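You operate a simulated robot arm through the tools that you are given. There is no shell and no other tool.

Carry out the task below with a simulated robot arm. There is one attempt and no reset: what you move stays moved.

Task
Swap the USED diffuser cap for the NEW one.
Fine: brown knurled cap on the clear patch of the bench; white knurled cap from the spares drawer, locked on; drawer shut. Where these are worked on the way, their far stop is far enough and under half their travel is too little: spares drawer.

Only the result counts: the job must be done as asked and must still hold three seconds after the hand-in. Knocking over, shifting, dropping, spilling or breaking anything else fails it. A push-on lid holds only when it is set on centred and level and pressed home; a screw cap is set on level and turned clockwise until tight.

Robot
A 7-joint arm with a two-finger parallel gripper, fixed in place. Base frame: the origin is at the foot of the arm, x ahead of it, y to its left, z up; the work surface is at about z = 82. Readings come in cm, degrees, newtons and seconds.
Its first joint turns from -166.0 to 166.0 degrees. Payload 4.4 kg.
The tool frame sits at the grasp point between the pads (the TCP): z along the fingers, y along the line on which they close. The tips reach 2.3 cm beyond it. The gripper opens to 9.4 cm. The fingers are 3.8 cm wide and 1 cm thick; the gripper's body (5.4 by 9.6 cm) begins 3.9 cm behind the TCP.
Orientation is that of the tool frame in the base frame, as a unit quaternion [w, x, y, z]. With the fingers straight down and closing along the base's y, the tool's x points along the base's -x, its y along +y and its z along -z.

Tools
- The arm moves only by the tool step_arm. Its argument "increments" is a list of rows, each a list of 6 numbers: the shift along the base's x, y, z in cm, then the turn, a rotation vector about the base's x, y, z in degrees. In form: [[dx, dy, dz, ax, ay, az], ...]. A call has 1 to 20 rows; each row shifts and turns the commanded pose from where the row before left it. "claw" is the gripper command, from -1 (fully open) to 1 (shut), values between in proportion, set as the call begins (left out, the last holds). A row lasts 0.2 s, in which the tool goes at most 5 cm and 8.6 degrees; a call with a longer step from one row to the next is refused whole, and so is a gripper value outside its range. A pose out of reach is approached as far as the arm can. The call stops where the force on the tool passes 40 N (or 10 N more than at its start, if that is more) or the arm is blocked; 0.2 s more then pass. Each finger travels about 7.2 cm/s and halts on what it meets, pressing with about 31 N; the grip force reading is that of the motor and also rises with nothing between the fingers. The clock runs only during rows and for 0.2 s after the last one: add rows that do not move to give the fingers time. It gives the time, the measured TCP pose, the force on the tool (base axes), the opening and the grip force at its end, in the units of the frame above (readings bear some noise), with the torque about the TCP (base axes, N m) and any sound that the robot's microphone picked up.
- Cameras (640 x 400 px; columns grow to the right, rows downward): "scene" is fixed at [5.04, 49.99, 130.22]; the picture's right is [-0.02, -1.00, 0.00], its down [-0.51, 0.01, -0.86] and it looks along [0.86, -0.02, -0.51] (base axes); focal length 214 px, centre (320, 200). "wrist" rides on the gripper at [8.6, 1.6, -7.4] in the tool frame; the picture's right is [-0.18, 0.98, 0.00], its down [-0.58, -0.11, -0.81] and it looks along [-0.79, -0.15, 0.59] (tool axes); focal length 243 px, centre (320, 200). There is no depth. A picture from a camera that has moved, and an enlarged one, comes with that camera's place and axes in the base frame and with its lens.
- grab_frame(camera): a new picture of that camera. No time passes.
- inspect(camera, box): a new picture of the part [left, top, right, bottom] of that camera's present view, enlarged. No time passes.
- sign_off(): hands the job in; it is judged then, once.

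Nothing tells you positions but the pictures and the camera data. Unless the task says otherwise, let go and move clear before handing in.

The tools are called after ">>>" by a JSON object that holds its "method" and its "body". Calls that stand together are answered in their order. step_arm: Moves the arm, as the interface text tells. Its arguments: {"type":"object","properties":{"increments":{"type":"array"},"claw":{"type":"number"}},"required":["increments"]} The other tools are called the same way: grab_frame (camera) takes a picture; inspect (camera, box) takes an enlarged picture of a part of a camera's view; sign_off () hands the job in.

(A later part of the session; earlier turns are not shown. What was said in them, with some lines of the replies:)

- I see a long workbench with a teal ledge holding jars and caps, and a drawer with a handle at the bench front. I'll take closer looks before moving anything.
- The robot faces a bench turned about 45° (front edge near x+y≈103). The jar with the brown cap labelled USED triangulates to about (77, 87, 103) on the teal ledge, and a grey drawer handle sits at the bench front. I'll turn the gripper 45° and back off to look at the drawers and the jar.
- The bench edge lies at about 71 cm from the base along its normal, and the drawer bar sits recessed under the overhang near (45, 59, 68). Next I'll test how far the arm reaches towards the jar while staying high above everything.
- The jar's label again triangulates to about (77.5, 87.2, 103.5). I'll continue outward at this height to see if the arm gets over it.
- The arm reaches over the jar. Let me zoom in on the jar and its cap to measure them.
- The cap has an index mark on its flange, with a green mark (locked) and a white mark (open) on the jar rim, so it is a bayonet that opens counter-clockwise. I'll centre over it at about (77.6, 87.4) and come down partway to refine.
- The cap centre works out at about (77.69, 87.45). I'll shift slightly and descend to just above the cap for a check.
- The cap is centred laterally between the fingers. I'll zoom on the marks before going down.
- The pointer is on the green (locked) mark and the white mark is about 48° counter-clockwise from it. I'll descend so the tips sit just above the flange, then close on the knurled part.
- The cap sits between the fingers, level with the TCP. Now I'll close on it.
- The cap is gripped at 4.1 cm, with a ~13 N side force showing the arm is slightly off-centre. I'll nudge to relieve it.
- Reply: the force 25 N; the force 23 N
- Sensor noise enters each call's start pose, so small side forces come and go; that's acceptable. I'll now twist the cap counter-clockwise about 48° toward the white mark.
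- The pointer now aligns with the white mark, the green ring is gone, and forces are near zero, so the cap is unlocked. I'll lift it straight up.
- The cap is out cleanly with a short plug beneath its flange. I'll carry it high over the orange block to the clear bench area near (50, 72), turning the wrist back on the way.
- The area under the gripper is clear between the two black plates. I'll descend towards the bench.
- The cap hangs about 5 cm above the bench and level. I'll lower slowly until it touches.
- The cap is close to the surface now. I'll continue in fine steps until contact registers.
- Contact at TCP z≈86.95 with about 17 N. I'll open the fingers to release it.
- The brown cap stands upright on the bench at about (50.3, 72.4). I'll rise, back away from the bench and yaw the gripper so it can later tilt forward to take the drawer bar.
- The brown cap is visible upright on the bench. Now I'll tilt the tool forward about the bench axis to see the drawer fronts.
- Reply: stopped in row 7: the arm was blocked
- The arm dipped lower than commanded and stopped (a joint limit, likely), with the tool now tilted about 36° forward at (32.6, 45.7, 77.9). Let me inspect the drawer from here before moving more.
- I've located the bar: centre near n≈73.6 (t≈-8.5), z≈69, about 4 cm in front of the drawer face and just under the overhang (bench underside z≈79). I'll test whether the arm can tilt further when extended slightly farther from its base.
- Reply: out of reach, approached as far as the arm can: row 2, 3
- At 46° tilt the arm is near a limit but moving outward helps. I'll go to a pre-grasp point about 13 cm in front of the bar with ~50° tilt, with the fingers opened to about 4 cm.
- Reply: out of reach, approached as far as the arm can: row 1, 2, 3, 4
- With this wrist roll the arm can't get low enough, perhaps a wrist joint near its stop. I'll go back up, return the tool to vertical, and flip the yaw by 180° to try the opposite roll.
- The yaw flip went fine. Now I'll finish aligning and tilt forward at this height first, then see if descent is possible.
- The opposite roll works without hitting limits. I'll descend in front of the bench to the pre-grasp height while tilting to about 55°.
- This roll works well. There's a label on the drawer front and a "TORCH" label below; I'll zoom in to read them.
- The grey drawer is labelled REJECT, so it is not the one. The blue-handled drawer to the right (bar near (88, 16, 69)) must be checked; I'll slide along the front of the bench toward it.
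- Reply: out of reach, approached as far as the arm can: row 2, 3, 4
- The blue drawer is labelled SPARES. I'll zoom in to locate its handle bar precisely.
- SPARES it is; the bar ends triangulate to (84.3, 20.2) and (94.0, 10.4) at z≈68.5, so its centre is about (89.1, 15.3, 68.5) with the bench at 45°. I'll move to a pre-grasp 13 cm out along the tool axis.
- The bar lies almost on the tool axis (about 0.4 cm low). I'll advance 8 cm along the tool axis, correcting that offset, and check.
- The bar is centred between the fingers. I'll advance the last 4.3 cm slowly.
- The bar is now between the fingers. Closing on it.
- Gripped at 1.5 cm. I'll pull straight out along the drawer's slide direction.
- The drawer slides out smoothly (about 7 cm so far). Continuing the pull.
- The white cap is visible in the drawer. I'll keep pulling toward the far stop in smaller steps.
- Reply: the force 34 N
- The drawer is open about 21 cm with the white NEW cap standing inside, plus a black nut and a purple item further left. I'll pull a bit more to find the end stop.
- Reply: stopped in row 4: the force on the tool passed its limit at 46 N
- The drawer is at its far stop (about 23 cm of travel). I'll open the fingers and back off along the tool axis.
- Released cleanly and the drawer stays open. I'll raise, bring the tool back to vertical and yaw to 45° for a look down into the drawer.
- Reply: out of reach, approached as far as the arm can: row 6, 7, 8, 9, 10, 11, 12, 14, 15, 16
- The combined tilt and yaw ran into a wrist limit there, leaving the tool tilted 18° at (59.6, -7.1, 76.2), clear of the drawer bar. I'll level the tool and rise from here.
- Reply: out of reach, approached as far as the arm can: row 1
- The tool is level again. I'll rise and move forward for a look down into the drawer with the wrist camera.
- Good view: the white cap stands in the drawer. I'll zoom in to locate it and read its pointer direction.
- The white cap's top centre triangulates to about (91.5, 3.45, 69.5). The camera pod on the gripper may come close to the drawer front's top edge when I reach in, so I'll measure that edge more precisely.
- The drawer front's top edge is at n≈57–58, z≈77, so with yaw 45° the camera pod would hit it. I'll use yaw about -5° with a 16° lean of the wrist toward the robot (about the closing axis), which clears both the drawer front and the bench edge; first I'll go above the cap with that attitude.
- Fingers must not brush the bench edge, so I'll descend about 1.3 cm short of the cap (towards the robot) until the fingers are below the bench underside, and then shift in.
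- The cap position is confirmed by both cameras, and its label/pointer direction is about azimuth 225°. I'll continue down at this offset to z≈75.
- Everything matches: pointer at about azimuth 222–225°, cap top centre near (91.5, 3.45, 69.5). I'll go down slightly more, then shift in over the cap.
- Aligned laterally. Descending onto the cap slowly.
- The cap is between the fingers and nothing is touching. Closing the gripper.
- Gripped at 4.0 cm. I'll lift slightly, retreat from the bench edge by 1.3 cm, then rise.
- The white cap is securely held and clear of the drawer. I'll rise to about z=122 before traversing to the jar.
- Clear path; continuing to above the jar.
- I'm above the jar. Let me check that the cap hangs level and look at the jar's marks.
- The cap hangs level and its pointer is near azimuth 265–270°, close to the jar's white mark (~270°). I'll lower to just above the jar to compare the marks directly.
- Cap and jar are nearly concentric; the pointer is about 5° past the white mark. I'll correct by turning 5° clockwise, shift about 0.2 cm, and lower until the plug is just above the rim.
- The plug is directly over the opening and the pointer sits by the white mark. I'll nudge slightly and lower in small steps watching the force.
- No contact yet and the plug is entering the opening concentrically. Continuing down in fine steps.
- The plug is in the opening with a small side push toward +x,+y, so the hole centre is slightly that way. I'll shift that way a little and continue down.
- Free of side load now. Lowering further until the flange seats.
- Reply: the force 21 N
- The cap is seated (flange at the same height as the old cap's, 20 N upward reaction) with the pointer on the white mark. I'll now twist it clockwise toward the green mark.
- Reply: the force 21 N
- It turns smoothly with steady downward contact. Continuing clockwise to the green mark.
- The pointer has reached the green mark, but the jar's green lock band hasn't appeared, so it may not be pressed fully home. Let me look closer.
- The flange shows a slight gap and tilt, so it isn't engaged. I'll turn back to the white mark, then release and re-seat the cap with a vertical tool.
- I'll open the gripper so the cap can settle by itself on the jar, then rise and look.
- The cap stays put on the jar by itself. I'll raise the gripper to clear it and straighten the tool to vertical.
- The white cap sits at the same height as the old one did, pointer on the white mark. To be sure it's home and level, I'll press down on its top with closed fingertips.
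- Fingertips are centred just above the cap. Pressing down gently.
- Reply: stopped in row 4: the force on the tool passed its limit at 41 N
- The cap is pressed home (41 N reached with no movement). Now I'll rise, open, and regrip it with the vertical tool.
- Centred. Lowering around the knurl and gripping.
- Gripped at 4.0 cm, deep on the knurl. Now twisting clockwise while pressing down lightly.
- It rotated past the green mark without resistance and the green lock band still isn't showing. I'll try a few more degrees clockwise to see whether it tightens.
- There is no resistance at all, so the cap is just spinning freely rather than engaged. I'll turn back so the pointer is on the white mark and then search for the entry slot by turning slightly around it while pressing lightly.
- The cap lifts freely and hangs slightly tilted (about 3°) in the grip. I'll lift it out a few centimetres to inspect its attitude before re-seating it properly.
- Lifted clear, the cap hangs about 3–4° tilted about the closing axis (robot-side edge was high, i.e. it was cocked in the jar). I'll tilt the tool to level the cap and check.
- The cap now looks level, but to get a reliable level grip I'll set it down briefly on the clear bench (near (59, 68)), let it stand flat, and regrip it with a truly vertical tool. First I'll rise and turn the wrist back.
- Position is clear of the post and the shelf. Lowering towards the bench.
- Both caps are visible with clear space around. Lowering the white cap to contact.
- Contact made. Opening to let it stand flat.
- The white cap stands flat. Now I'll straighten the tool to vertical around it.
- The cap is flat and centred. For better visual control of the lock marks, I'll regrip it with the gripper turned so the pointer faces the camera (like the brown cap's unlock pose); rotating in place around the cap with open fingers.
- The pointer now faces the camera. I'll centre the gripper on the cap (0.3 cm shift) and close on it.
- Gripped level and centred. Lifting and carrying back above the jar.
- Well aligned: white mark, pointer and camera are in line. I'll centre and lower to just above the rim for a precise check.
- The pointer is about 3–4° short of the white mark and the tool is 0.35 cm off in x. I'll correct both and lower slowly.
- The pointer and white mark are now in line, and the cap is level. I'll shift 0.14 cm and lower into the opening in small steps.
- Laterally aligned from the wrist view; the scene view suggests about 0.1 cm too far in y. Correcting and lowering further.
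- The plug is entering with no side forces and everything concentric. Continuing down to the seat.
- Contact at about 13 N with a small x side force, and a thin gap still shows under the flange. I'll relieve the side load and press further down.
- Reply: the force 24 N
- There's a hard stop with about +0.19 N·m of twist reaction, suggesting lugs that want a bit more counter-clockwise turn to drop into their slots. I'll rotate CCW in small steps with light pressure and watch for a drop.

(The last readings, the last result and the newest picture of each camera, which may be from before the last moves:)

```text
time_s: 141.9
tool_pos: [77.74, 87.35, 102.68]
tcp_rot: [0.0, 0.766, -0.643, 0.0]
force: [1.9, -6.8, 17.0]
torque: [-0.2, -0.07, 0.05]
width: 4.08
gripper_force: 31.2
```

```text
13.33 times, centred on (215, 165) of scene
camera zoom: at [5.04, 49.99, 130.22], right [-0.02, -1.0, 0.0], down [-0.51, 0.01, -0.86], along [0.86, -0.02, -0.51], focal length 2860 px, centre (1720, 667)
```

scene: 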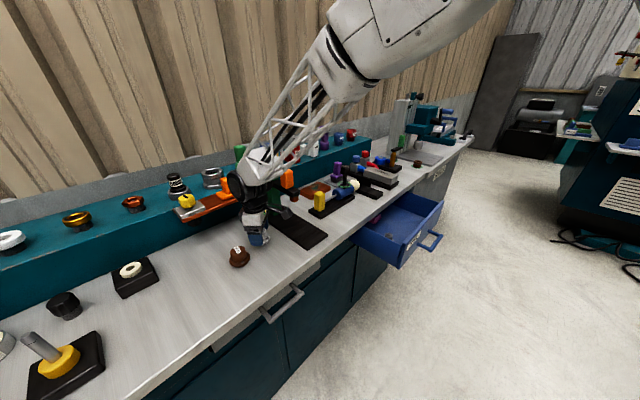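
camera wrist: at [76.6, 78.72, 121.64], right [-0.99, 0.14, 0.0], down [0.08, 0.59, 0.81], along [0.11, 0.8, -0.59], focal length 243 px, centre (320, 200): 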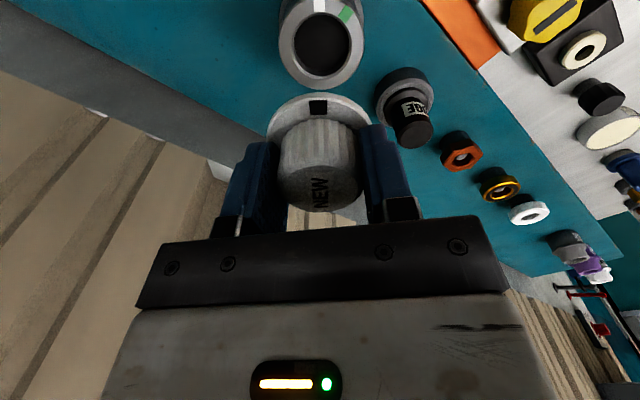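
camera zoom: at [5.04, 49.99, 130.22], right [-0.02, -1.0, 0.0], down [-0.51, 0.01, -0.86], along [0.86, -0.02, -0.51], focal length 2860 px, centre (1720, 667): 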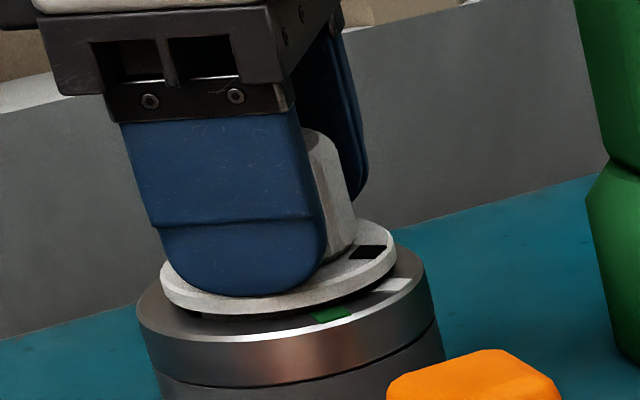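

>>> {"method": "step_arm", "body": {"increments": [[0, 0.02, 0, 0, 0, 2], [0, 0, 0, 0, 0, 2], [0, 0, 0, 0, 0, 2], [0, 0, 0, 0, 0, 0]]}}

>>> {"method": "inspect", "body": {"camera": "scene", "box": [200, 150, 230, 180]}}

>>> {"method": "inspect", "body": {"camera": "wrist", "box": [230, 0, 410, 200]}}

```text
time_s: 142.9
tool_pos: [77.78, 87.42, 102.54]
tcp_rot: [0.0, 0.798, -0.602, 0.0]
force: [14.4, 0.6, 8.0]
torque: [0.0, -0.28, -0.44]
width: 4.0
gripper_force: 30.7
```

```text
13.33 times, centred on (215, 165) of scene
camera zoom: at [5.04, 49.99, 130.22], right [-0.02, -1.0, 0.0], down [-0.51, 0.01, -0.86], along [0.86, -0.02, -0.51], focal length 2860 px, centre (1720, 667)
```

zoom: 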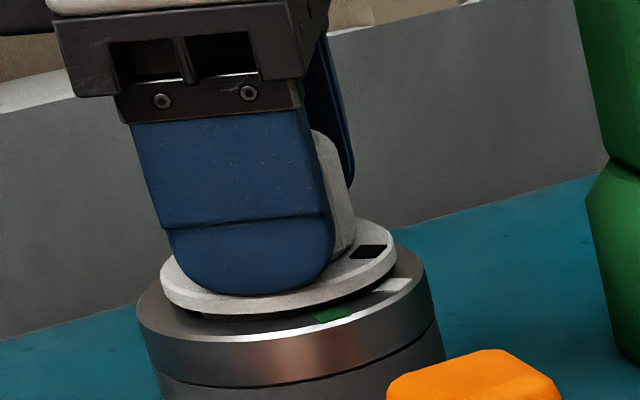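

```text
2.00 times, centred on (320, 100) of wrist
camera zoom: at [78.58, 78.6, 110.07], right [-1.0, -0.09, 0.0], down [-0.06, 0.59, 0.81], along [-0.08, 0.8, -0.59], focal length 485 px, centre (320, 400)
```

zoom: 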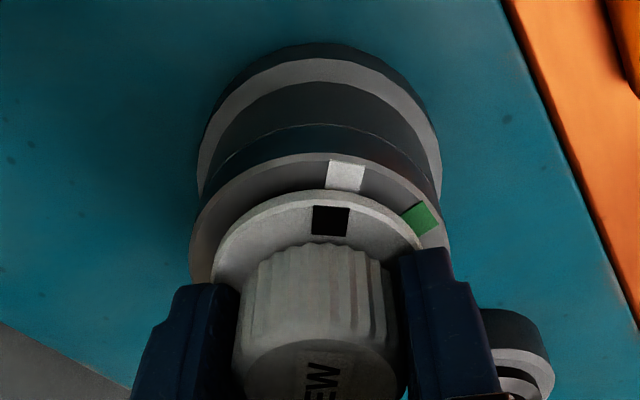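

Now the cap resists CCW turning (−0.44 N·m) and stayed on the white mark while the gripper slipped: it's engaged against the open-side stop. I'll now turn clockwise toward green with light pressure.

>>> {"method": "step_arm", "body": {"increments": [[-0.03, 0, 0, 0, 0, -4], [0, 0, 0, 0, 0, -4], [0, 0, 0, 0, 0, -4], [0, 0, 0, 0, 0, -4], [0, 0, 0, 0, 0, -4], [0, 0, 0, 0, 0, 0]]}}

>>> {"method": "inspect", "body": {"camera": "scene", "box": [200, 150, 230, 180]}}

>>> {"method": "inspect", "body": {"camera": "wrist", "box": [230, 0, 410, 200]}}

```text
time_s: 143.5
tool_pos: [77.78, 87.5, 102.74]
tcp_rot: [-0.001, 0.758, -0.652, 0.0]
force: [10.6, 7.3, -1.6]
torque: [-0.12, -0.1, -0.05]
width: 4.04
gripper_force: 30.9
stopped in row 3: the force on the tool passed its limit at 42 N (the readings are from after the stop); the commanded pose is now the measured one
```

```text
13.33 times, centred on (215, 165) of scene
camera zoom: at [5.04, 49.99, 130.22], right [-0.02, -1.0, 0.0], down [-0.51, 0.01, -0.86], along [0.86, -0.02, -0.51], focal length 2860 px, centre (1720, 667)
```

zoom: 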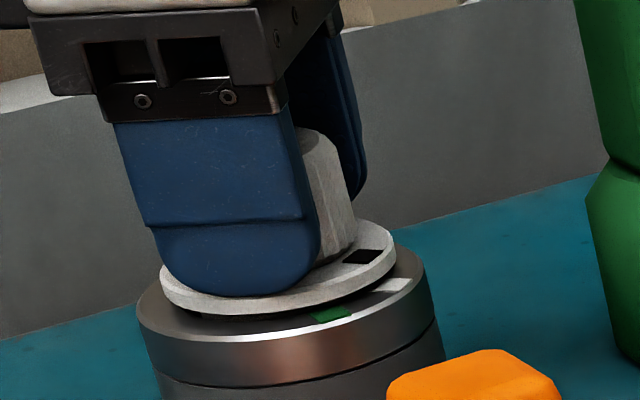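

```text
2.00 times, centred on (320, 100) of wrist
camera zoom: at [77.4, 78.55, 110.06], right [-1.0, 0.04, 0.0], down [0.02, 0.59, 0.81], along [0.03, 0.81, -0.59], focal length 485 px, centre (320, 400)
```

zoom: 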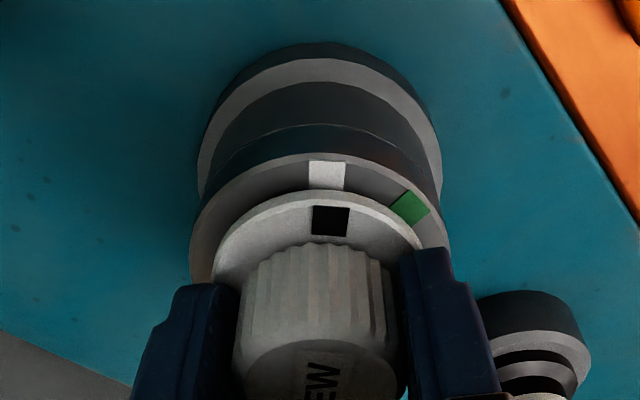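

The lateral stiffness tripped the force limit; the remaining side load is (10.6, 7.3) N. I'll relieve that and continue clockwise in smaller steps.

>>> {"method": "step_arm", "body": {"increments": [[0.03, 0.02, -0.02, 0, 0, 0], [0, 0, 0, 0, 0, -3], [0, 0, 0, 0, 0, -3], [0, 0, 0, 0, 0, 0]]}}

```text
time_s: 144.5
tool_pos: [77.75, 87.62, 102.68]
tcp_rot: [-0.002, 0.723, -0.691, 0.001]
force: [-10.4, -20.6, 7.6]
torque: [-0.69, 0.23, -0.01]
width: 4.03
gripper_force: 30.9
```

>>> {"method": "step_arm", "body": {"increments": [[-0.03, -0.05, 0, 0, 0, 0], [0, 0, -0.02, 0, 0, -3], [0, 0, 0, 0, 0, -3], [0, 0, 0, 0, 0, -3], [0, 0, 0, 0, 0, 0]]}}

>>> {"method": "inspect", "body": {"camera": "wrist", "box": [230, 0, 410, 200]}}

>>> {"method": "inspect", "body": {"camera": "scene", "box": [200, 150, 230, 180]}}

```text
time_s: 145.7
tool_pos: [77.69, 87.51, 102.7]
tcp_rot: [0.002, -0.666, 0.746, -0.001]
force: [-0.8, 0.2, 10.6]
torque: [0.05, 0.06, 0.1]
width: 4.01
gripper_force: 31.1
```

```text
2.00 times, centred on (320, 100) of wrist
camera zoom: at [75.09, 78.96, 110.06], right [-0.96, 0.29, 0.0], down [0.17, 0.56, 0.81], along [0.24, 0.77, -0.59], focal length 485 px, centre (320, 400)
```

zoom: 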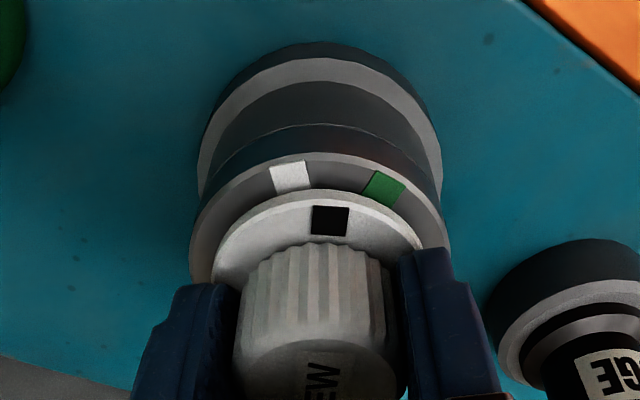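

```text
13.33 times, centred on (215, 165) of scene
camera zoom: at [5.04, 49.99, 130.22], right [-0.02, -1.0, 0.0], down [-0.51, 0.01, -0.86], along [0.86, -0.02, -0.51], focal length 2860 px, centre (1720, 667)
```

zoom: 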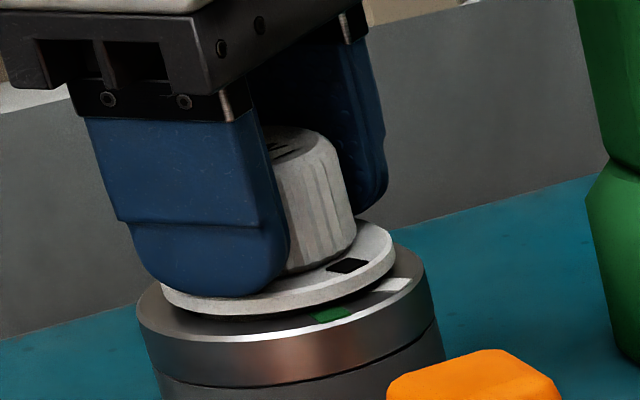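

Load is now small and even, with the pointer about a third of the way to green. Continuing clockwise.

>>> {"method": "step_arm", "body": {"increments": [[0, 0, 0, 0, 0, -3], [0, 0, 0, 0, 0, -3], [0, 0, 0, 0, 0, -3], [0, 0, 0, 0, 0, -3], [0, 0, 0, 0, 0, -3], [0, 0, 0, 0, 0, -3], [0, 0, 0, 0, 0, 0]]}}

>>> {"method": "inspect", "body": {"camera": "wrist", "box": [230, 0, 410, 200]}}

>>> {"method": "inspect", "body": {"camera": "scene", "box": [200, 150, 230, 180]}}

```text
time_s: 147.3
tool_pos: [77.56, 87.55, 102.65]
tcp_rot: [0.002, -0.541, 0.841, 0.001]
force: [4.5, 29.4, 13.3]
torque: [0.35, 0.04, -0.13]
width: 4.04
gripper_force: 30.7
```

```text
2.00 times, centred on (320, 100) of wrist
camera zoom: at [72.54, 80.16, 110.05], right [-0.82, 0.57, 0.0], down [0.34, 0.48, 0.81], along [0.46, 0.66, -0.59], focal length 485 px, centre (320, 400)
```

zoom: 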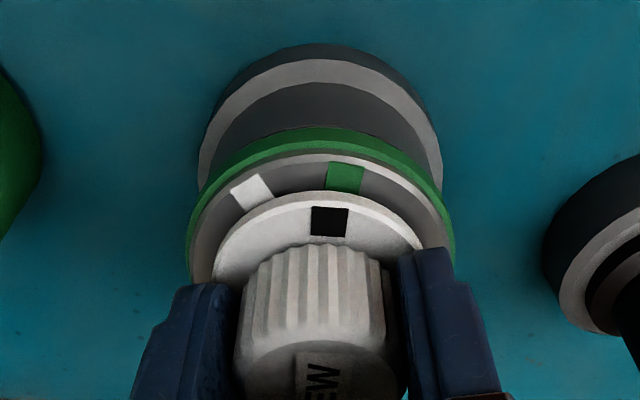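

```text
13.33 times, centred on (215, 165) of scene
camera zoom: at [5.04, 49.99, 130.22], right [-0.02, -1.0, 0.0], down [-0.51, 0.01, -0.86], along [0.86, -0.02, -0.51], focal length 2860 px, centre (1720, 667)
```

zoom: 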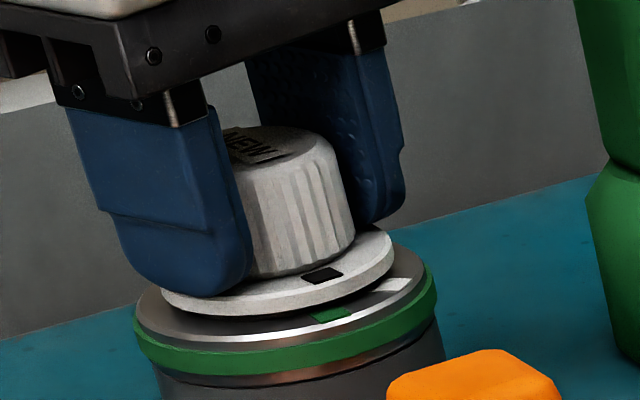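

The green lock band has appeared: the cap is locking. I'll relieve the side load and turn a few more degrees so it's firmly against the lock stop.

>>> {"method": "step_arm", "body": {"increments": [[0.01, 0.06, 0, 0, 0, 0], [0, 0, 0, 0, 0, -2], [0, 0, 0, 0, 0, -2], [0, 0, 0, 0, 0, 0]]}}

>>> {"method": "inspect", "body": {"camera": "wrist", "box": [230, 0, 410, 200]}}

```text
time_s: 148.3
tool_pos: [77.58, 87.36, 102.6]
tcp_rot: [0.0, -0.512, 0.859, -0.001]
force: [-16.4, -13.6, 5.2]
torque: [-0.17, 0.28, 0.52]
width: 4.06
gripper_force: 31.5
stopped in row 4: the force on the tool passed its limit at 43 N (the readings are from after the stop); the commanded pose is now the measured one
```

```text
2.00 times, centred on (320, 100) of wrist
camera zoom: at [72.03, 80.5, 110.08], right [-0.78, 0.63, 0.0], down [0.37, 0.46, 0.81], along [0.51, 0.63, -0.59], focal length 485 px, centre (320, 400)
```

zoom: 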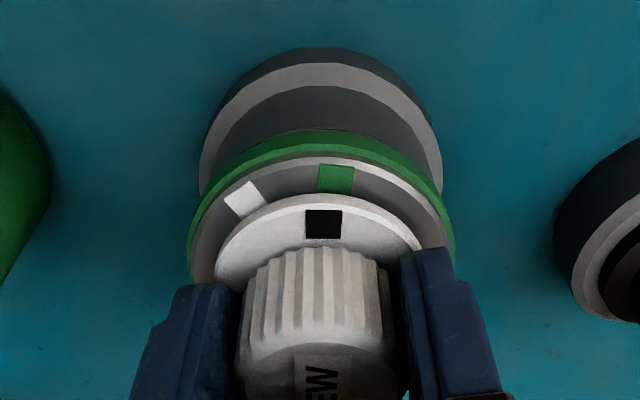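

Torque rose to +0.52 N·m against the lock stop, the pointer is on green, and the green band is showing. I'll release and rise straight up.

>>> {"method": "step_arm", "body": {"increments": [[-0.03, -0.03, 0, 0, 0, 0], [0, 0, 0, 0, 0, 0], [0, 0, 0, 0, 0, 0], [0, 0, 0, 0, 0, 0]], "claw": -0.4}}

>>> {"method": "inspect", "body": {"camera": "wrist", "box": [230, 0, 410, 200]}}

>>> {"method": "inspect", "body": {"camera": "scene", "box": [190, 145, 240, 195]}}

```text
time_s: 149.3
tool_pos: [77.64, 87.37, 102.58]
tcp_rot: [0.001, -0.512, 0.859, 0.0]
force: [0.5, 0.4, -0.1]
torque: [-0.02, 0.0, -0.01]
width: 6.58
gripper_force: 0.1
```

```text
2.00 times, centred on (320, 100) of wrist
camera zoom: at [72.06, 80.46, 110.03], right [-0.78, 0.63, 0.0], down [0.37, 0.46, 0.81], along [0.51, 0.63, -0.59], focal length 485 px, centre (320, 400)
```

zoom: 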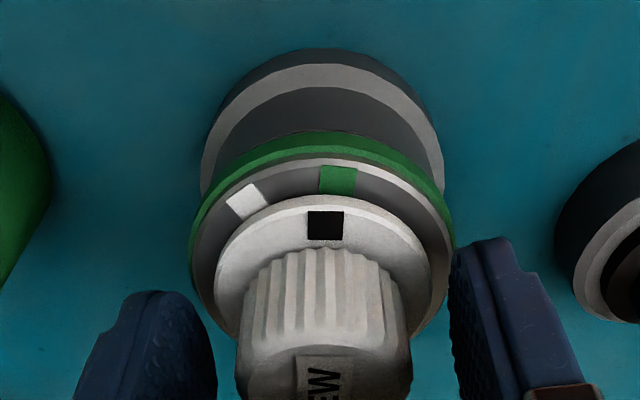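

```text
8.00 times, centred on (215, 170) of scene
camera zoom: at [5.04, 49.99, 130.22], right [-0.02, -1.0, 0.0], down [-0.51, 0.01, -0.86], along [0.86, -0.02, -0.51], focal length 1716 px, centre (1160, 440)
```

zoom: 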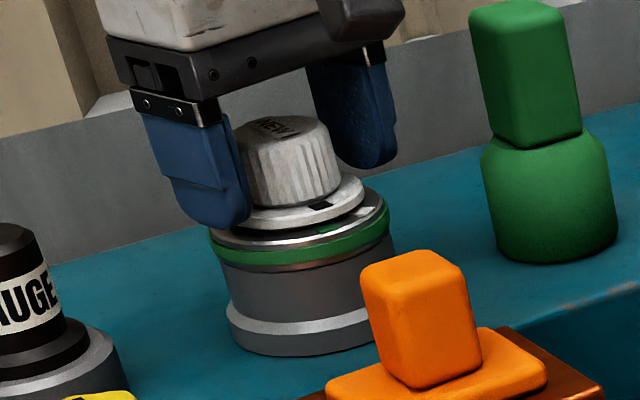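

The new cap is locked with the green band showing. Next is the drawer: I'll rise, back away from the bench at a safe height and turn to the yaw used for the handle.

>>> {"method": "step_arm", "body": {"increments": [[0, 0, 1.5, 0, 0, 0], [0, 0, 3, 0, 0, 0], [0, 0, 4, 0, 0, 0], [0, 0, 4, 0, 0, 0], [0, 0, 3, 0, 0, 0], [-3.2, -3.08, 0, 0, 0, 5.6], [-3.2, -3.08, 0, 0, 0, 5.6], [-3.2, -3.08, 0, 0, 0, 5.6], [-3.2, -3.08, 0, 0, 0, 5.6], [-3.2, -3.08, 0, 0, 0, 5.6], [-3.2, -3.08, 0, 0, 0, 5.6], [-3.2, -3.08, 0, 0, 0, 5.6], [-3.2, -3.08, 0, 0, 0, 5.6], [-3.2, -3.08, 0, 0, 0, 5.6], [-3.2, -3.08, 0, 0, 0, 5.6], [-3.2, -3.08, 0, 0, 0, 5.6], [-3.2, -3.08, 0, 0, 0, 5.6], [-3.2, -3.08, 0, 0, 0, 5.6], [0, 0, 0, 0, 0, 0]]}}

>>> {"method": "grab_frame", "body": {"camera": "scene"}}

>>> {"method": "inspect", "body": {"camera": "scene", "box": [180, 140, 280, 280]}}

```text
time_s: 153.3
tool_pos: [35.74, 47.3, 117.82]
tcp_rot: [-0.001, 0.922, -0.388, 0.0]
force: [0.4, -0.7, -0.4]
torque: [-0.02, 0.02, 0.01]
width: 6.55
gripper_force: 0.1
```

```text
taken
```

scene: 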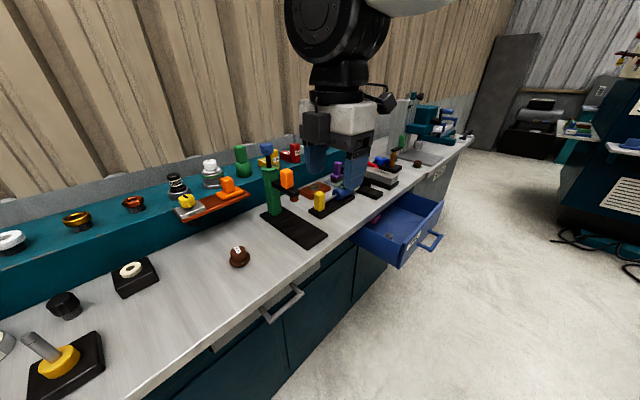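

```text
2.86 times, centred on (230, 210) of scene
camera zoom: at [5.04, 49.99, 130.22], right [-0.02, -1.0, 0.0], down [-0.51, 0.01, -0.86], along [0.86, -0.02, -0.51], focal length 613 px, centre (577, 171)
```

zoom: 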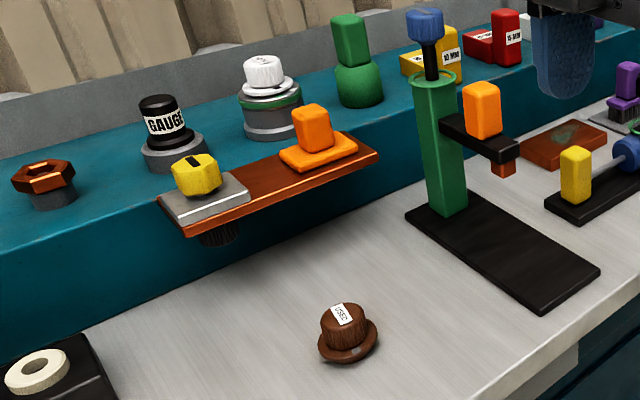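

The white cap is locked (green band) and the brown cap stands on the bench. Now tilting the tool forward for the drawer bar, as before.

>>> {"method": "step_arm", "body": {"increments": [[0, 0, -2, 5.8, -5.8, 0], [0, 0, -2, 5.8, -5.8, 0], [0, 0, -2, 5.8, -5.8, 0], [0, 0, -2, 5.8, -5.8, 0], [0, 0, -2, 5.8, -5.8, 0], [0, 0, -2, 5.8, -5.8, 0], [0, 0, 0, 0, 0, 0]], "claw": -0.06}}

```text
time_s: 154.9
tool_pos: [36.04, 47.34, 106.17]
tcp_rot: [-0.387, 0.837, -0.352, 0.158]
force: [0.2, 0.4, 1.0]
torque: [-0.02, 0.01, -0.02]
width: 4.99
gripper_force: 0.1
```

>>> {"method": "step_arm", "body": {"increments": [[2.56, -3.47, -0.8, 0, 0, 0], [2.56, -3.47, -0.8, 0, 0, 0], [2.56, -3.47, -0.8, 0, 0, 0], [2.56, -3.47, -0.8, 0, 0, 0], [2.56, -3.47, -0.8, 0, 0, 0], [2.56, -3.47, -0.8, 0, 0, 0], [2.56, -3.47, -0.8, 0, 0, 0], [0, 0, 0, 0, 0, 0]]}}

>>> {"method": "grab_frame", "body": {"camera": "scene"}}

```text
time_s: 156.7
tool_pos: [53.62, 22.7, 100.63]
tcp_rot: [-0.386, 0.838, -0.353, 0.158]
force: [0.4, 1.1, 0.7]
torque: [0.02, 0.03, -0.01]
width: 4.97
gripper_force: 0.1
```

```text
taken
```

scene: 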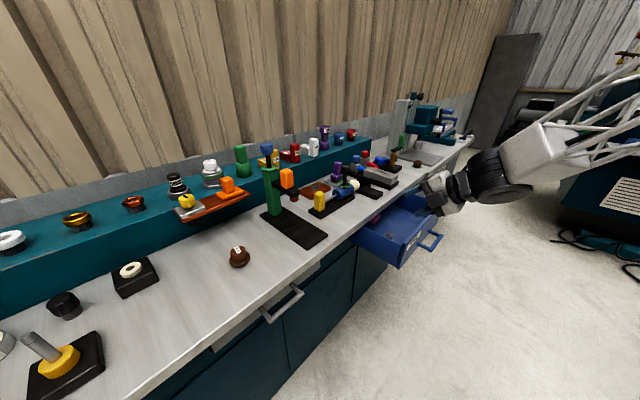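

>>> {"method": "step_arm", "body": {"increments": [[1.43, -3.85, 0, 0.5, -0.5, 0], [1.43, -3.85, 0, 0.5, -0.5, 0], [1.43, -3.85, 0, 0.5, -0.5, 0], [1.43, -3.85, 0, 0.5, -0.5, 0], [1.43, -3.85, 0, 0.5, -0.5, 0], [1.43, -3.85, 0, 0.5, -0.5, 0], [1.43, -3.85, 0, 0.5, -0.5, 0], [1.43, -3.85, 0, 0.5, -0.5, 0], [0, 0, 0, 0, 0, 0]]}}

>>> {"method": "grab_frame", "body": {"camera": "scene"}}

>>> {"method": "grab_frame", "body": {"camera": "wrist"}}

```text
time_s: 158.7
tool_pos: [64.96, -7.83, 100.73]
tcp_rot: [-0.427, 0.818, -0.344, 0.174]
force: [-0.2, 0.5, -0.3]
torque: [0.02, 0.0, 0.0]
width: 4.98
gripper_force: 0.0
```

```text
taken
```

scene: 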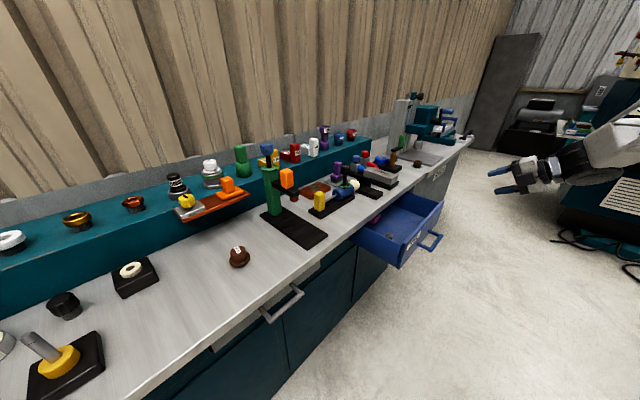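

```text
taken
camera wrist: at [66.02, -19.14, 103.59], right [-0.54, -0.26, -0.8], down [-0.83, -0.01, 0.56], along [-0.15, 0.97, -0.21], focal length 243 px, centre (320, 200)
```

wrist: 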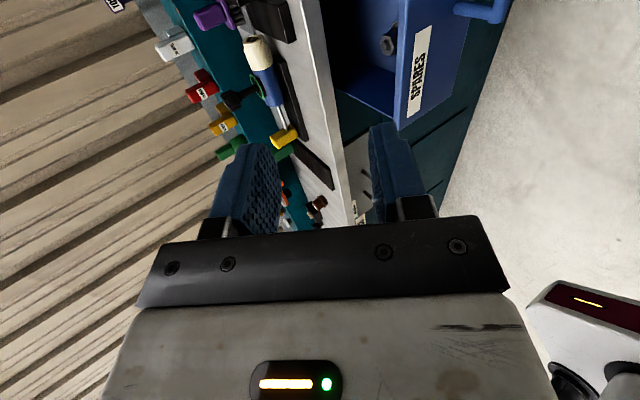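

At the pre-grasp column in front of the open drawer. Descending to bar height along the approach line.

>>> {"method": "step_arm", "body": {"increments": [[0, 0, -3.5, 0, 0, 0], [0, 0, -3.5, 0, 0, 0], [0, 0, -3.5, 0, 0, 0], [0, 0, -3.5, 0, 0, 0], [0, 0, -3.5, 0, 0, 0], [0, 0, -3.5, 0, 0, 0], [0.1, -0.2, -3.5, 0, 0, 0], [0, 0, 0, 0, 0, 0]]}}

>>> {"method": "grab_frame", "body": {"camera": "wrist"}}

>>> {"method": "inspect", "body": {"camera": "scene", "box": [370, 180, 530, 280]}}

```text
time_s: 160.5
tool_pos: [65.33, -7.83, 76.17]
tcp_rot: [-0.428, 0.818, -0.343, 0.174]
force: [0.3, -0.2, 0.2]
torque: [0.0, 0.02, -0.01]
width: 5.0
gripper_force: 0.1
```

```text
taken
camera wrist: at [66.48, -19.15, 79.04], right [-0.54, -0.26, -0.8], down [-0.83, -0.01, 0.56], along [-0.15, 0.97, -0.21], focal length 243 px, centre (320, 200)
```

wrist: 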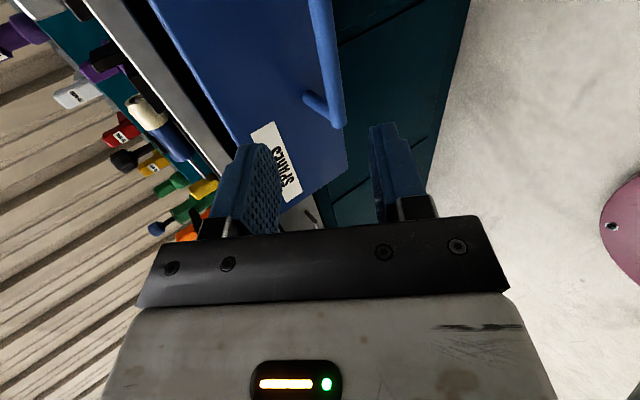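

```text
4.00 times, centred on (450, 230) of scene
camera zoom: at [5.04, 49.99, 130.22], right [-0.02, -1.0, 0.0], down [-0.51, 0.01, -0.86], along [0.86, -0.02, -0.51], focal length 858 px, centre (-200, 80)
```

zoom: 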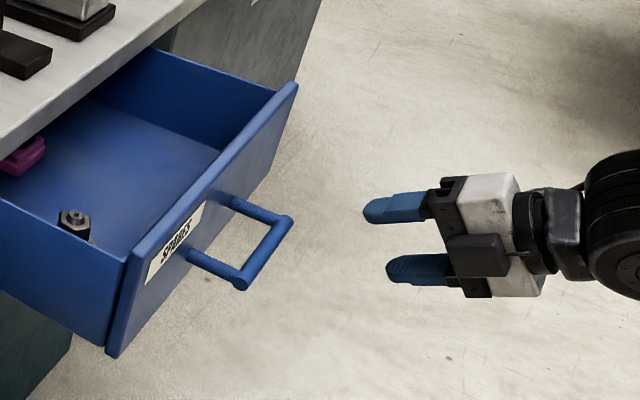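

Same view as on the first approach. Advancing along the tool axis to the bar.

>>> {"method": "step_arm", "body": {"increments": [[1.1, 1.1, -1.2, 0, 0, 0], [1.1, 1.1, -1.2, 0, 0, 0], [1.1, 1.1, -1.2, 0, 0, 0], [1.1, 1.1, -1.2, 0, 0, 0], [0, 0, 0, 0, 0, 0]]}}

>>> {"method": "grab_frame", "body": {"camera": "wrist"}}

```text
time_s: 161.7
tool_pos: [69.84, -3.41, 71.09]
tcp_rot: [-0.427, 0.818, -0.345, 0.173]
force: [0.2, 0.7, -0.1]
torque: [-0.01, -0.02, -0.04]
width: 5.01
gripper_force: 0.0
```

```text
taken
camera wrist: at [70.87, -14.67, 73.95], right [-0.54, -0.26, -0.8], down [-0.83, -0.01, 0.56], along [-0.15, 0.97, -0.21], focal length 243 px, centre (320, 200)
```

wrist: 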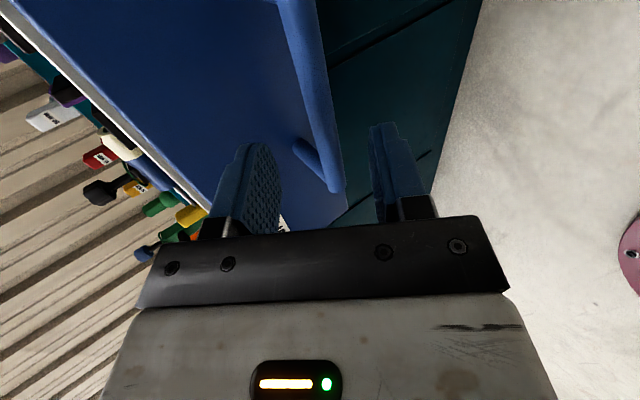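

>>> {"method": "step_arm", "body": {"increments": [[0.6, 0.6, -0.6, 0, 0, 0], [0.6, 0.6, -0.6, 0, 0, 0], [0.5, 0.5, -0.5, 0, 0, 0], [0.5, 0.55, -0.45, 0, 0, 0], [0, 0, 0, 0, 0, 0]]}}

>>> {"method": "step_arm", "body": {"increments": [[0, 0, 0, 0, 0, 0], [0, 0, 0, 0, 0, 0], [0, 0, 0, 0, 0, 0], [0, 0, 0, 0, 0, 0]], "claw": 1}}

>>> {"method": "inspect", "body": {"camera": "scene", "box": [370, 180, 530, 280]}}

```text
time_s: 162.9
tool_pos: [72.0, -1.11, 68.98]
tcp_rot: [-0.427, 0.818, -0.345, 0.174]
force: [1.0, 0.5, 0.3]
torque: [-0.01, -0.01, 0.01]
width: 5.01
gripper_force: 0.0
```

```text
time_s: 163.9
tool_pos: [72.09, -1.22, 68.94]
tcp_rot: [-0.426, 0.818, -0.345, 0.173]
force: [3.5, -5.6, -36.6]
torque: [-1.36, -0.8, 0.85]
width: 1.57
gripper_force: 44.5
```

```text
4.00 times, centred on (450, 230) of scene
camera zoom: at [5.04, 49.99, 130.22], right [-0.02, -1.0, 0.0], down [-0.51, 0.01, -0.86], along [0.86, -0.02, -0.51], focal length 858 px, centre (-200, 80)
```

zoom: 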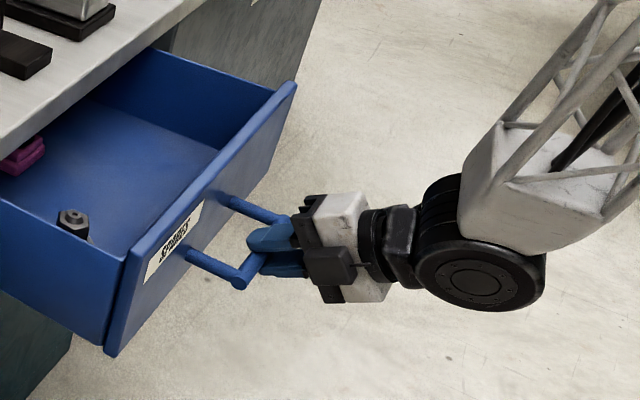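

Gripped; there's a −37 N vertical strain, so I'll relieve that and begin pushing the drawer in.

>>> {"method": "step_arm", "body": {"increments": [[0, 0, -0.08, 0, 0, 0], [0.4, 0.4, 0, 0, 0, 0], [0.7, 0.7, 0, 0, 0, 0], [0.7, 0.7, 0, 0, 0, 0], [0.7, 0.7, 0, 0, 0, 0], [0.7, 0.7, 0, 0, 0, 0], [0.7, 0.7, 0, 0, 0, 0], [0.7, 0.7, 0, 0, 0, 0], [0.7, 0.7, 0, 0, 0, 0], [0, 0, 0, 0, 0, 0]]}}

```text
time_s: 164.9
tool_pos: [73.92, 0.64, 68.78]
tcp_rot: [-0.427, 0.818, -0.344, 0.173]
force: [3.0, -3.4, -7.1]
torque: [-0.92, -0.66, 1.58]
width: 1.56
gripper_force: 44.3
stopped in row 5: the force on the tool passed its limit at 48 N (the readings are from after the stop); the commanded pose is now the measured one
```

>>> {"method": "step_arm", "body": {"increments": [[0.5, 0.5, -0.02, 0, 0, 0], [0.6, 0.6, 0, 0, 0, 0], [0.6, 0.6, 0, 0, 0, 0], [0.6, 0.6, 0, 0, 0, 0], [0.6, 0.6, 0, 0, 0, 0], [0.6, 0.6, 0, 0, 0, 0], [0.6, 0.6, 0, 0, 0, 0], [0.6, 0.6, 0, 0, 0, 0], [0, 0, 0, 0, 0, 0]]}}

```text
time_s: 165.7
tool_pos: [75.46, 2.21, 68.88]
tcp_rot: [-0.427, 0.818, -0.345, 0.173]
force: [4.8, -3.8, -6.2]
torque: [-1.0, -0.94, 1.25]
width: 1.62
gripper_force: 44.9
stopped in row 4: the force on the tool passed its limit at 42 N (the readings are from after the stop); the commanded pose is now the measured one
```

>>> {"method": "step_arm", "body": {"increments": [[0.4, 0.4, 0, 0, 0, 0], [0.4, 0.4, 0, 0, 0, 0], [0.4, 0.4, 0, 0, 0, 0]]}}

```text
time_s: 166.5
tool_pos: [76.65, 3.43, 68.84]
tcp_rot: [-0.426, 0.818, -0.346, 0.173]
force: [12.8, -14.7, -19.3]
torque: [-1.36, -1.0, 0.64]
width: 1.62
gripper_force: 45.2
```

>>> {"method": "step_arm", "body": {"increments": [[0.03, -0.04, -0.05, 0, 0, 0], [0.5, 0.5, 0, 0, 0, 0], [0.5, 0.5, 0, 0, 0, 0], [0.5, 0.5, 0, 0, 0, 0], [0.5, 0.5, 0, 0, 0, 0], [0.5, 0.5, 0, 0, 0, 0]]}}

```text
time_s: 167.9
tool_pos: [79.2, 5.77, 68.87]
tcp_rot: [-0.425, 0.818, -0.345, 0.174]
force: [-20.5, 17.9, 24.7]
torque: [-0.5, -0.9, 1.61]
width: 1.59
gripper_force: 44.9
```

>>> {"method": "step_arm", "body": {"increments": [[-0.05, 0.045, 0.06, 0, 0, 0], [0.5, 0.5, 0, 0, 0, 0], [0.5, 0.5, 0, 0, 0, 0], [0.5, 0.5, 0, 0, 0, 0], [0.5, 0.5, 0, 0, 0, 0], [0.5, 0.5, 0, 0, 0, 0], [0.5, 0.5, 0, 0, 0, 0]]}}

```text
time_s: 169.5
tool_pos: [82.24, 8.96, 68.78]
tcp_rot: [-0.426, 0.818, -0.346, 0.174]
force: [20.1, -22.8, 7.0]
torque: [-1.07, -1.05, 0.84]
width: 1.62
gripper_force: 44.9
```

>>> {"method": "step_arm", "body": {"increments": [[0.05, -0.055, 0.02, 0, 0, 0], [0.5, 0.5, 0, 0, 0, 0], [0.5, 0.5, 0, 0, 0, 0], [0.5, 0.5, 0, 0, 0, 0], [0.5, 0.5, 0, 0, 0, 0], [0.5, 0.5, 0, 0, 0, 0], [0.5, 0.5, 0, 0, 0, 0]]}}

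>>> {"method": "inspect", "body": {"camera": "scene", "box": [340, 170, 500, 270]}}

```text
time_s: 171.1
tool_pos: [85.01, 11.8, 68.82]
tcp_rot: [-0.426, 0.818, -0.346, 0.172]
force: [8.7, -11.5, -8.0]
torque: [-0.81, -0.64, 1.56]
width: 1.59
gripper_force: 44.9
```

```text
4.00 times, centred on (420, 220) of scene
camera zoom: at [5.04, 49.99, 130.22], right [-0.02, -1.0, 0.0], down [-0.51, 0.01, -0.86], along [0.86, -0.02, -0.51], focal length 858 px, centre (-80, 120)
```

zoom: 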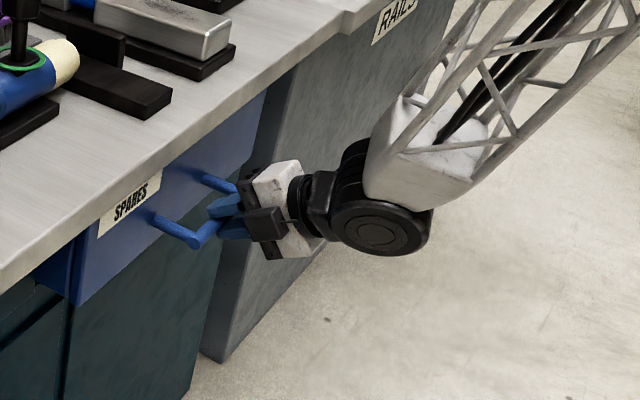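

The drawer is nearly in. Continuing to the closed stop.

>>> {"method": "step_arm", "body": {"increments": [[0.02, -0.03, -0.02, 0, 0, 0], [0.45, 0.45, 0, 0, 0, 0], [0.45, 0.45, 0, 0, 0, 0], [0.45, 0.45, 0, 0, 0, 0], [0.45, 0.45, 0, 0, 0, 0], [0.45, 0.45, 0, 0, 0, 0], [0.4, 0.4, 0, 0, 0, 0]]}}

```text
time_s: 172.7
tool_pos: [87.71, 14.52, 68.84]
tcp_rot: [-0.426, 0.818, -0.345, 0.173]
force: [-14.9, 12.0, -13.0]
torque: [-0.74, -0.42, 1.81]
width: 1.62
gripper_force: 44.9
```

>>> {"method": "step_arm", "body": {"increments": [[-0.03, 0.03, -0.03, 0, 0, 0], [0.2, 0.2, 0, 0, 0, 0], [0.2, 0.2, 0, 0, 0, 0], [0.15, 0.15, 0, 0, 0, 0], [0.15, 0.15, 0, 0, 0, 0], [0.1, 0.1, 0, 0, 0, 0], [0.1, 0.1, 0, 0, 0, 0]]}}

>>> {"method": "inspect", "body": {"camera": "scene", "box": [340, 170, 500, 270]}}

```text
time_s: 173.8
tool_pos: [88.22, 15.03, 68.89]
tcp_rot: [-0.426, 0.818, -0.345, 0.172]
force: [-9.6, -3.3, 4.0]
torque: [-0.8, -0.7, 1.52]
width: 1.58
gripper_force: 45.0
stopped in row 5: the force on the tool passed its limit at 42 N (the readings are from after the stop); the commanded pose is now the measured one
```

```text
4.00 times, centred on (420, 220) of scene
camera zoom: at [5.04, 49.99, 130.22], right [-0.02, -1.0, 0.0], down [-0.51, 0.01, -0.86], along [0.86, -0.02, -0.51], focal length 858 px, centre (-80, 120)
```

zoom: 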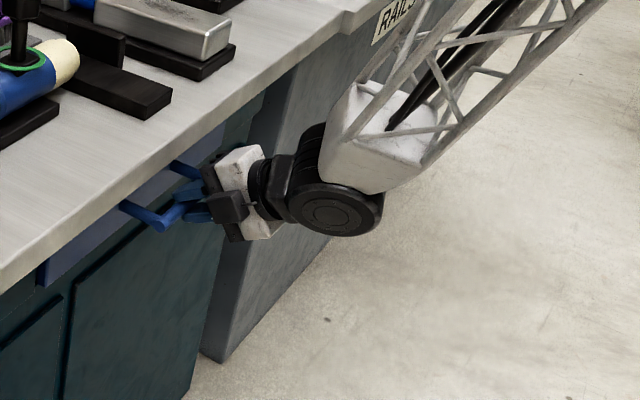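

The push met the stop at the original closed position. I'll confirm with one more small push, then release.

>>> {"method": "step_arm", "body": {"increments": [[0.06, 0.06, 0, 0, 0, 0], [0.05, 0.05, 0, 0, 0, 0], [0, 0, 0, 0, 0, 0]]}}

```text
time_s: 174.6
tool_pos: [88.32, 15.1, 68.76]
tcp_rot: [-0.425, 0.818, -0.346, 0.172]
force: [-19.5, -31.5, 5.0]
torque: [-1.22, -0.87, 1.01]
width: 1.59
gripper_force: 45.2
```

Firm stop at −36 N: the drawer is fully shut. Releasing and backing off along the tool axis.

>>> {"method": "step_arm", "body": {"increments": [[-0.05, -0.06, 0, 0, 0, 0], [0, 0, 0, 0, 0, 0], [0, 0, 0, 0, 0, 0], [0, 0, 0, 0, 0, 0], [-0.4, -0.4, 0.4, 0, 0, 0], [-0.8, -0.8, 0.8, 0, 0, 0], [-1.2, -1.2, 1.2, 0, 0, 0], [-1.5, -1.5, 1.5, 0, 0, 0], [-1.5, -1.5, 1.5, 0, 0, 0], [-1.5, -1.5, 1.5, 0, 0, 0], [0, 0, 0, 0, 0, 0]], "claw": -0.06}}

>>> {"method": "grab_frame", "body": {"camera": "scene"}}

>>> {"method": "grab_frame", "body": {"camera": "wrist"}}

```text
time_s: 177.0
tool_pos: [81.38, 8.33, 75.71]
tcp_rot: [-0.426, 0.818, -0.346, 0.172]
force: [0.1, 0.0, -0.3]
torque: [0.01, 0.07, 0.0]
width: 4.99
gripper_force: 0.0
```

```text
taken
```

scene: 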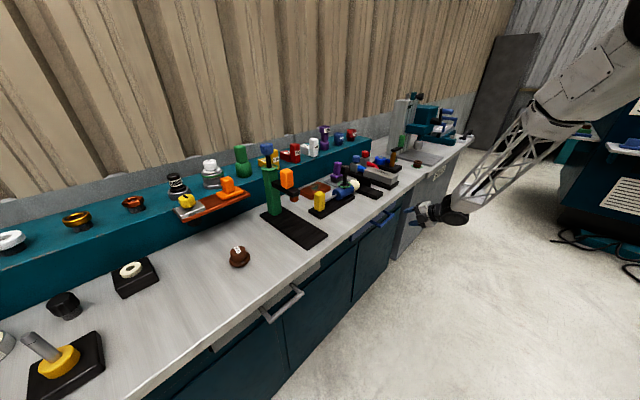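

```text
taken
camera wrist: at [82.47, -2.93, 78.56], right [-0.54, -0.26, -0.8], down [-0.83, -0.01, 0.56], along [-0.15, 0.97, -0.21], focal length 243 px, centre (320, 200)
```

wrist: 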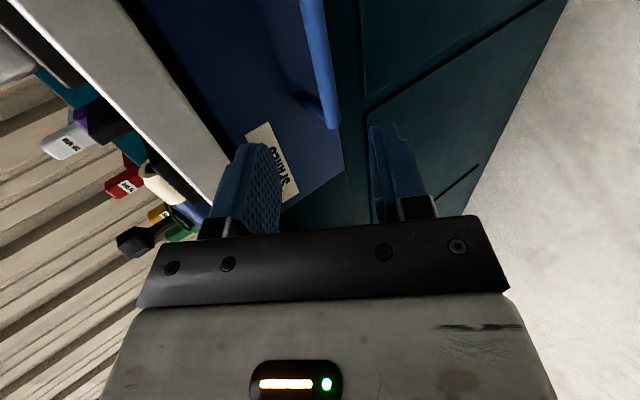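

The drawer is shut. I'll back off further and inspect the final state of everything.

>>> {"method": "step_arm", "body": {"increments": [[-2, -2, 2, 0, 0, 0], [-2, -2, 2, 0, 0, 0], [-2, -2, 2, 0, 0, 0], [0, 0, 0, 0, 0, 0]]}}

>>> {"method": "inspect", "body": {"camera": "scene", "box": [340, 170, 440, 270]}}

>>> {"method": "inspect", "body": {"camera": "scene", "box": [190, 145, 240, 195]}}

>>> {"method": "inspect", "body": {"camera": "scene", "box": [180, 140, 340, 280]}}

>>> {"method": "inspect", "body": {"camera": "scene", "box": [280, 120, 440, 220]}}

```text
time_s: 178.0
tool_pos: [75.21, 2.15, 81.77]
tcp_rot: [-0.426, 0.818, -0.346, 0.173]
force: [0.4, -0.4, -0.5]
torque: [-0.02, 0.0, 0.01]
width: 5.0
gripper_force: 0.0
```

```text
4.00 times, centred on (390, 220) of scene
camera zoom: at [5.04, 49.99, 130.22], right [-0.02, -1.0, 0.0], down [-0.51, 0.01, -0.86], along [0.86, -0.02, -0.51], focal length 858 px, centre (40, 120)
```

zoom: 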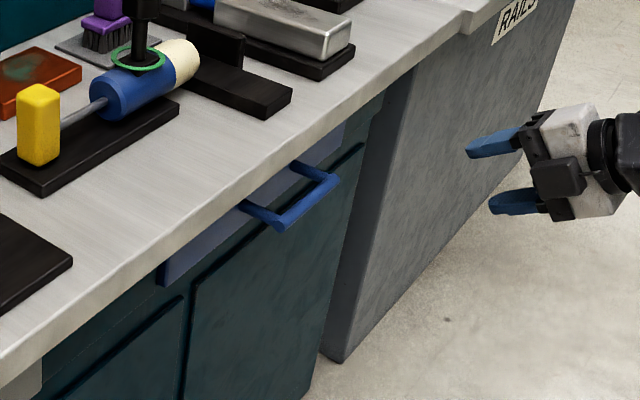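

```text
8.00 times, centred on (215, 170) of scene
camera zoom: at [5.04, 49.99, 130.22], right [-0.02, -1.0, 0.0], down [-0.51, 0.01, -0.86], along [0.86, -0.02, -0.51], focal length 1716 px, centre (1160, 440)
```

zoom: 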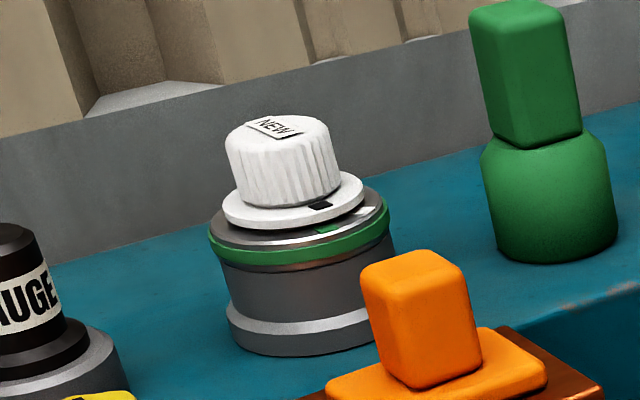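

```text
2.86 times, centred on (260, 210) of scene
camera zoom: at [5.04, 49.99, 130.22], right [-0.02, -1.0, 0.0], down [-0.51, 0.01, -0.86], along [0.86, -0.02, -0.51], focal length 613 px, centre (491, 171)
```

zoom: 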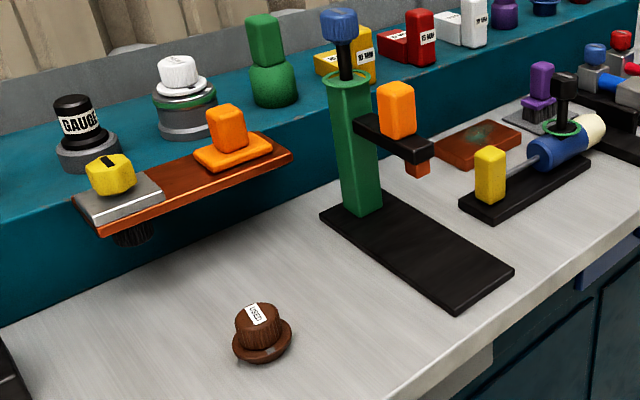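

```text
4.00 times, centred on (360, 170) of scene
camera zoom: at [5.04, 49.99, 130.22], right [-0.02, -1.0, 0.0], down [-0.51, 0.01, -0.86], along [0.86, -0.02, -0.51], focal length 858 px, centre (160, 320)
```

zoom: 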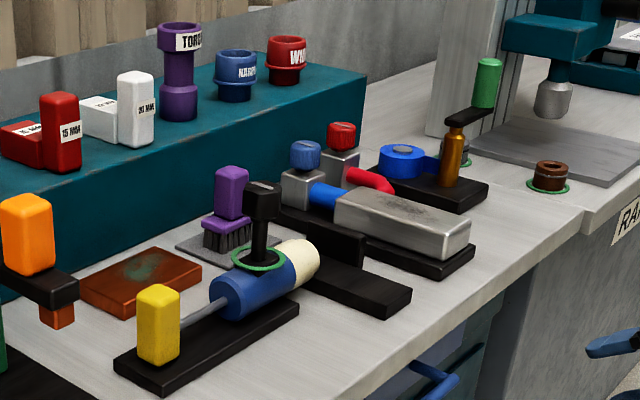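

Everything checks out:
- The white NEW cap is on the jar with its pointer on green and the green lock band showing.
- The brown cap stands upright on the clear bench.
- The SPARES drawer handle is back at its original closed position, and nothing else has moved.
- The gripper is clear, so I'm handing in.

>>> {"method": "sign_off", "body": {}}

```text
The job is handed in.
```

The cap swap is done and handed in; I haven't been told how it was judged.

- **White cap:** the NEW cap from the spares drawer is on the jar, turned clockwise until it was tight. Its pointer is on the green mark and the green lock band is showing. My first two tries at turning it spun freely without locking, so I set it down on the bench, regripped it level and seated it again.
- **Brown cap:** the USED cap stands upright on the clear patch of the bench, at about (50, 72).
- **Spares drawer:** I pulled it to its far stop to get the cap out, then pushed it back against its closed stop. Its handle is where it was at the start.
- **Everything else:** I saw nothing else shifted or knocked over in the final pictures. The gripper was open and clear of the bench at hand-in.
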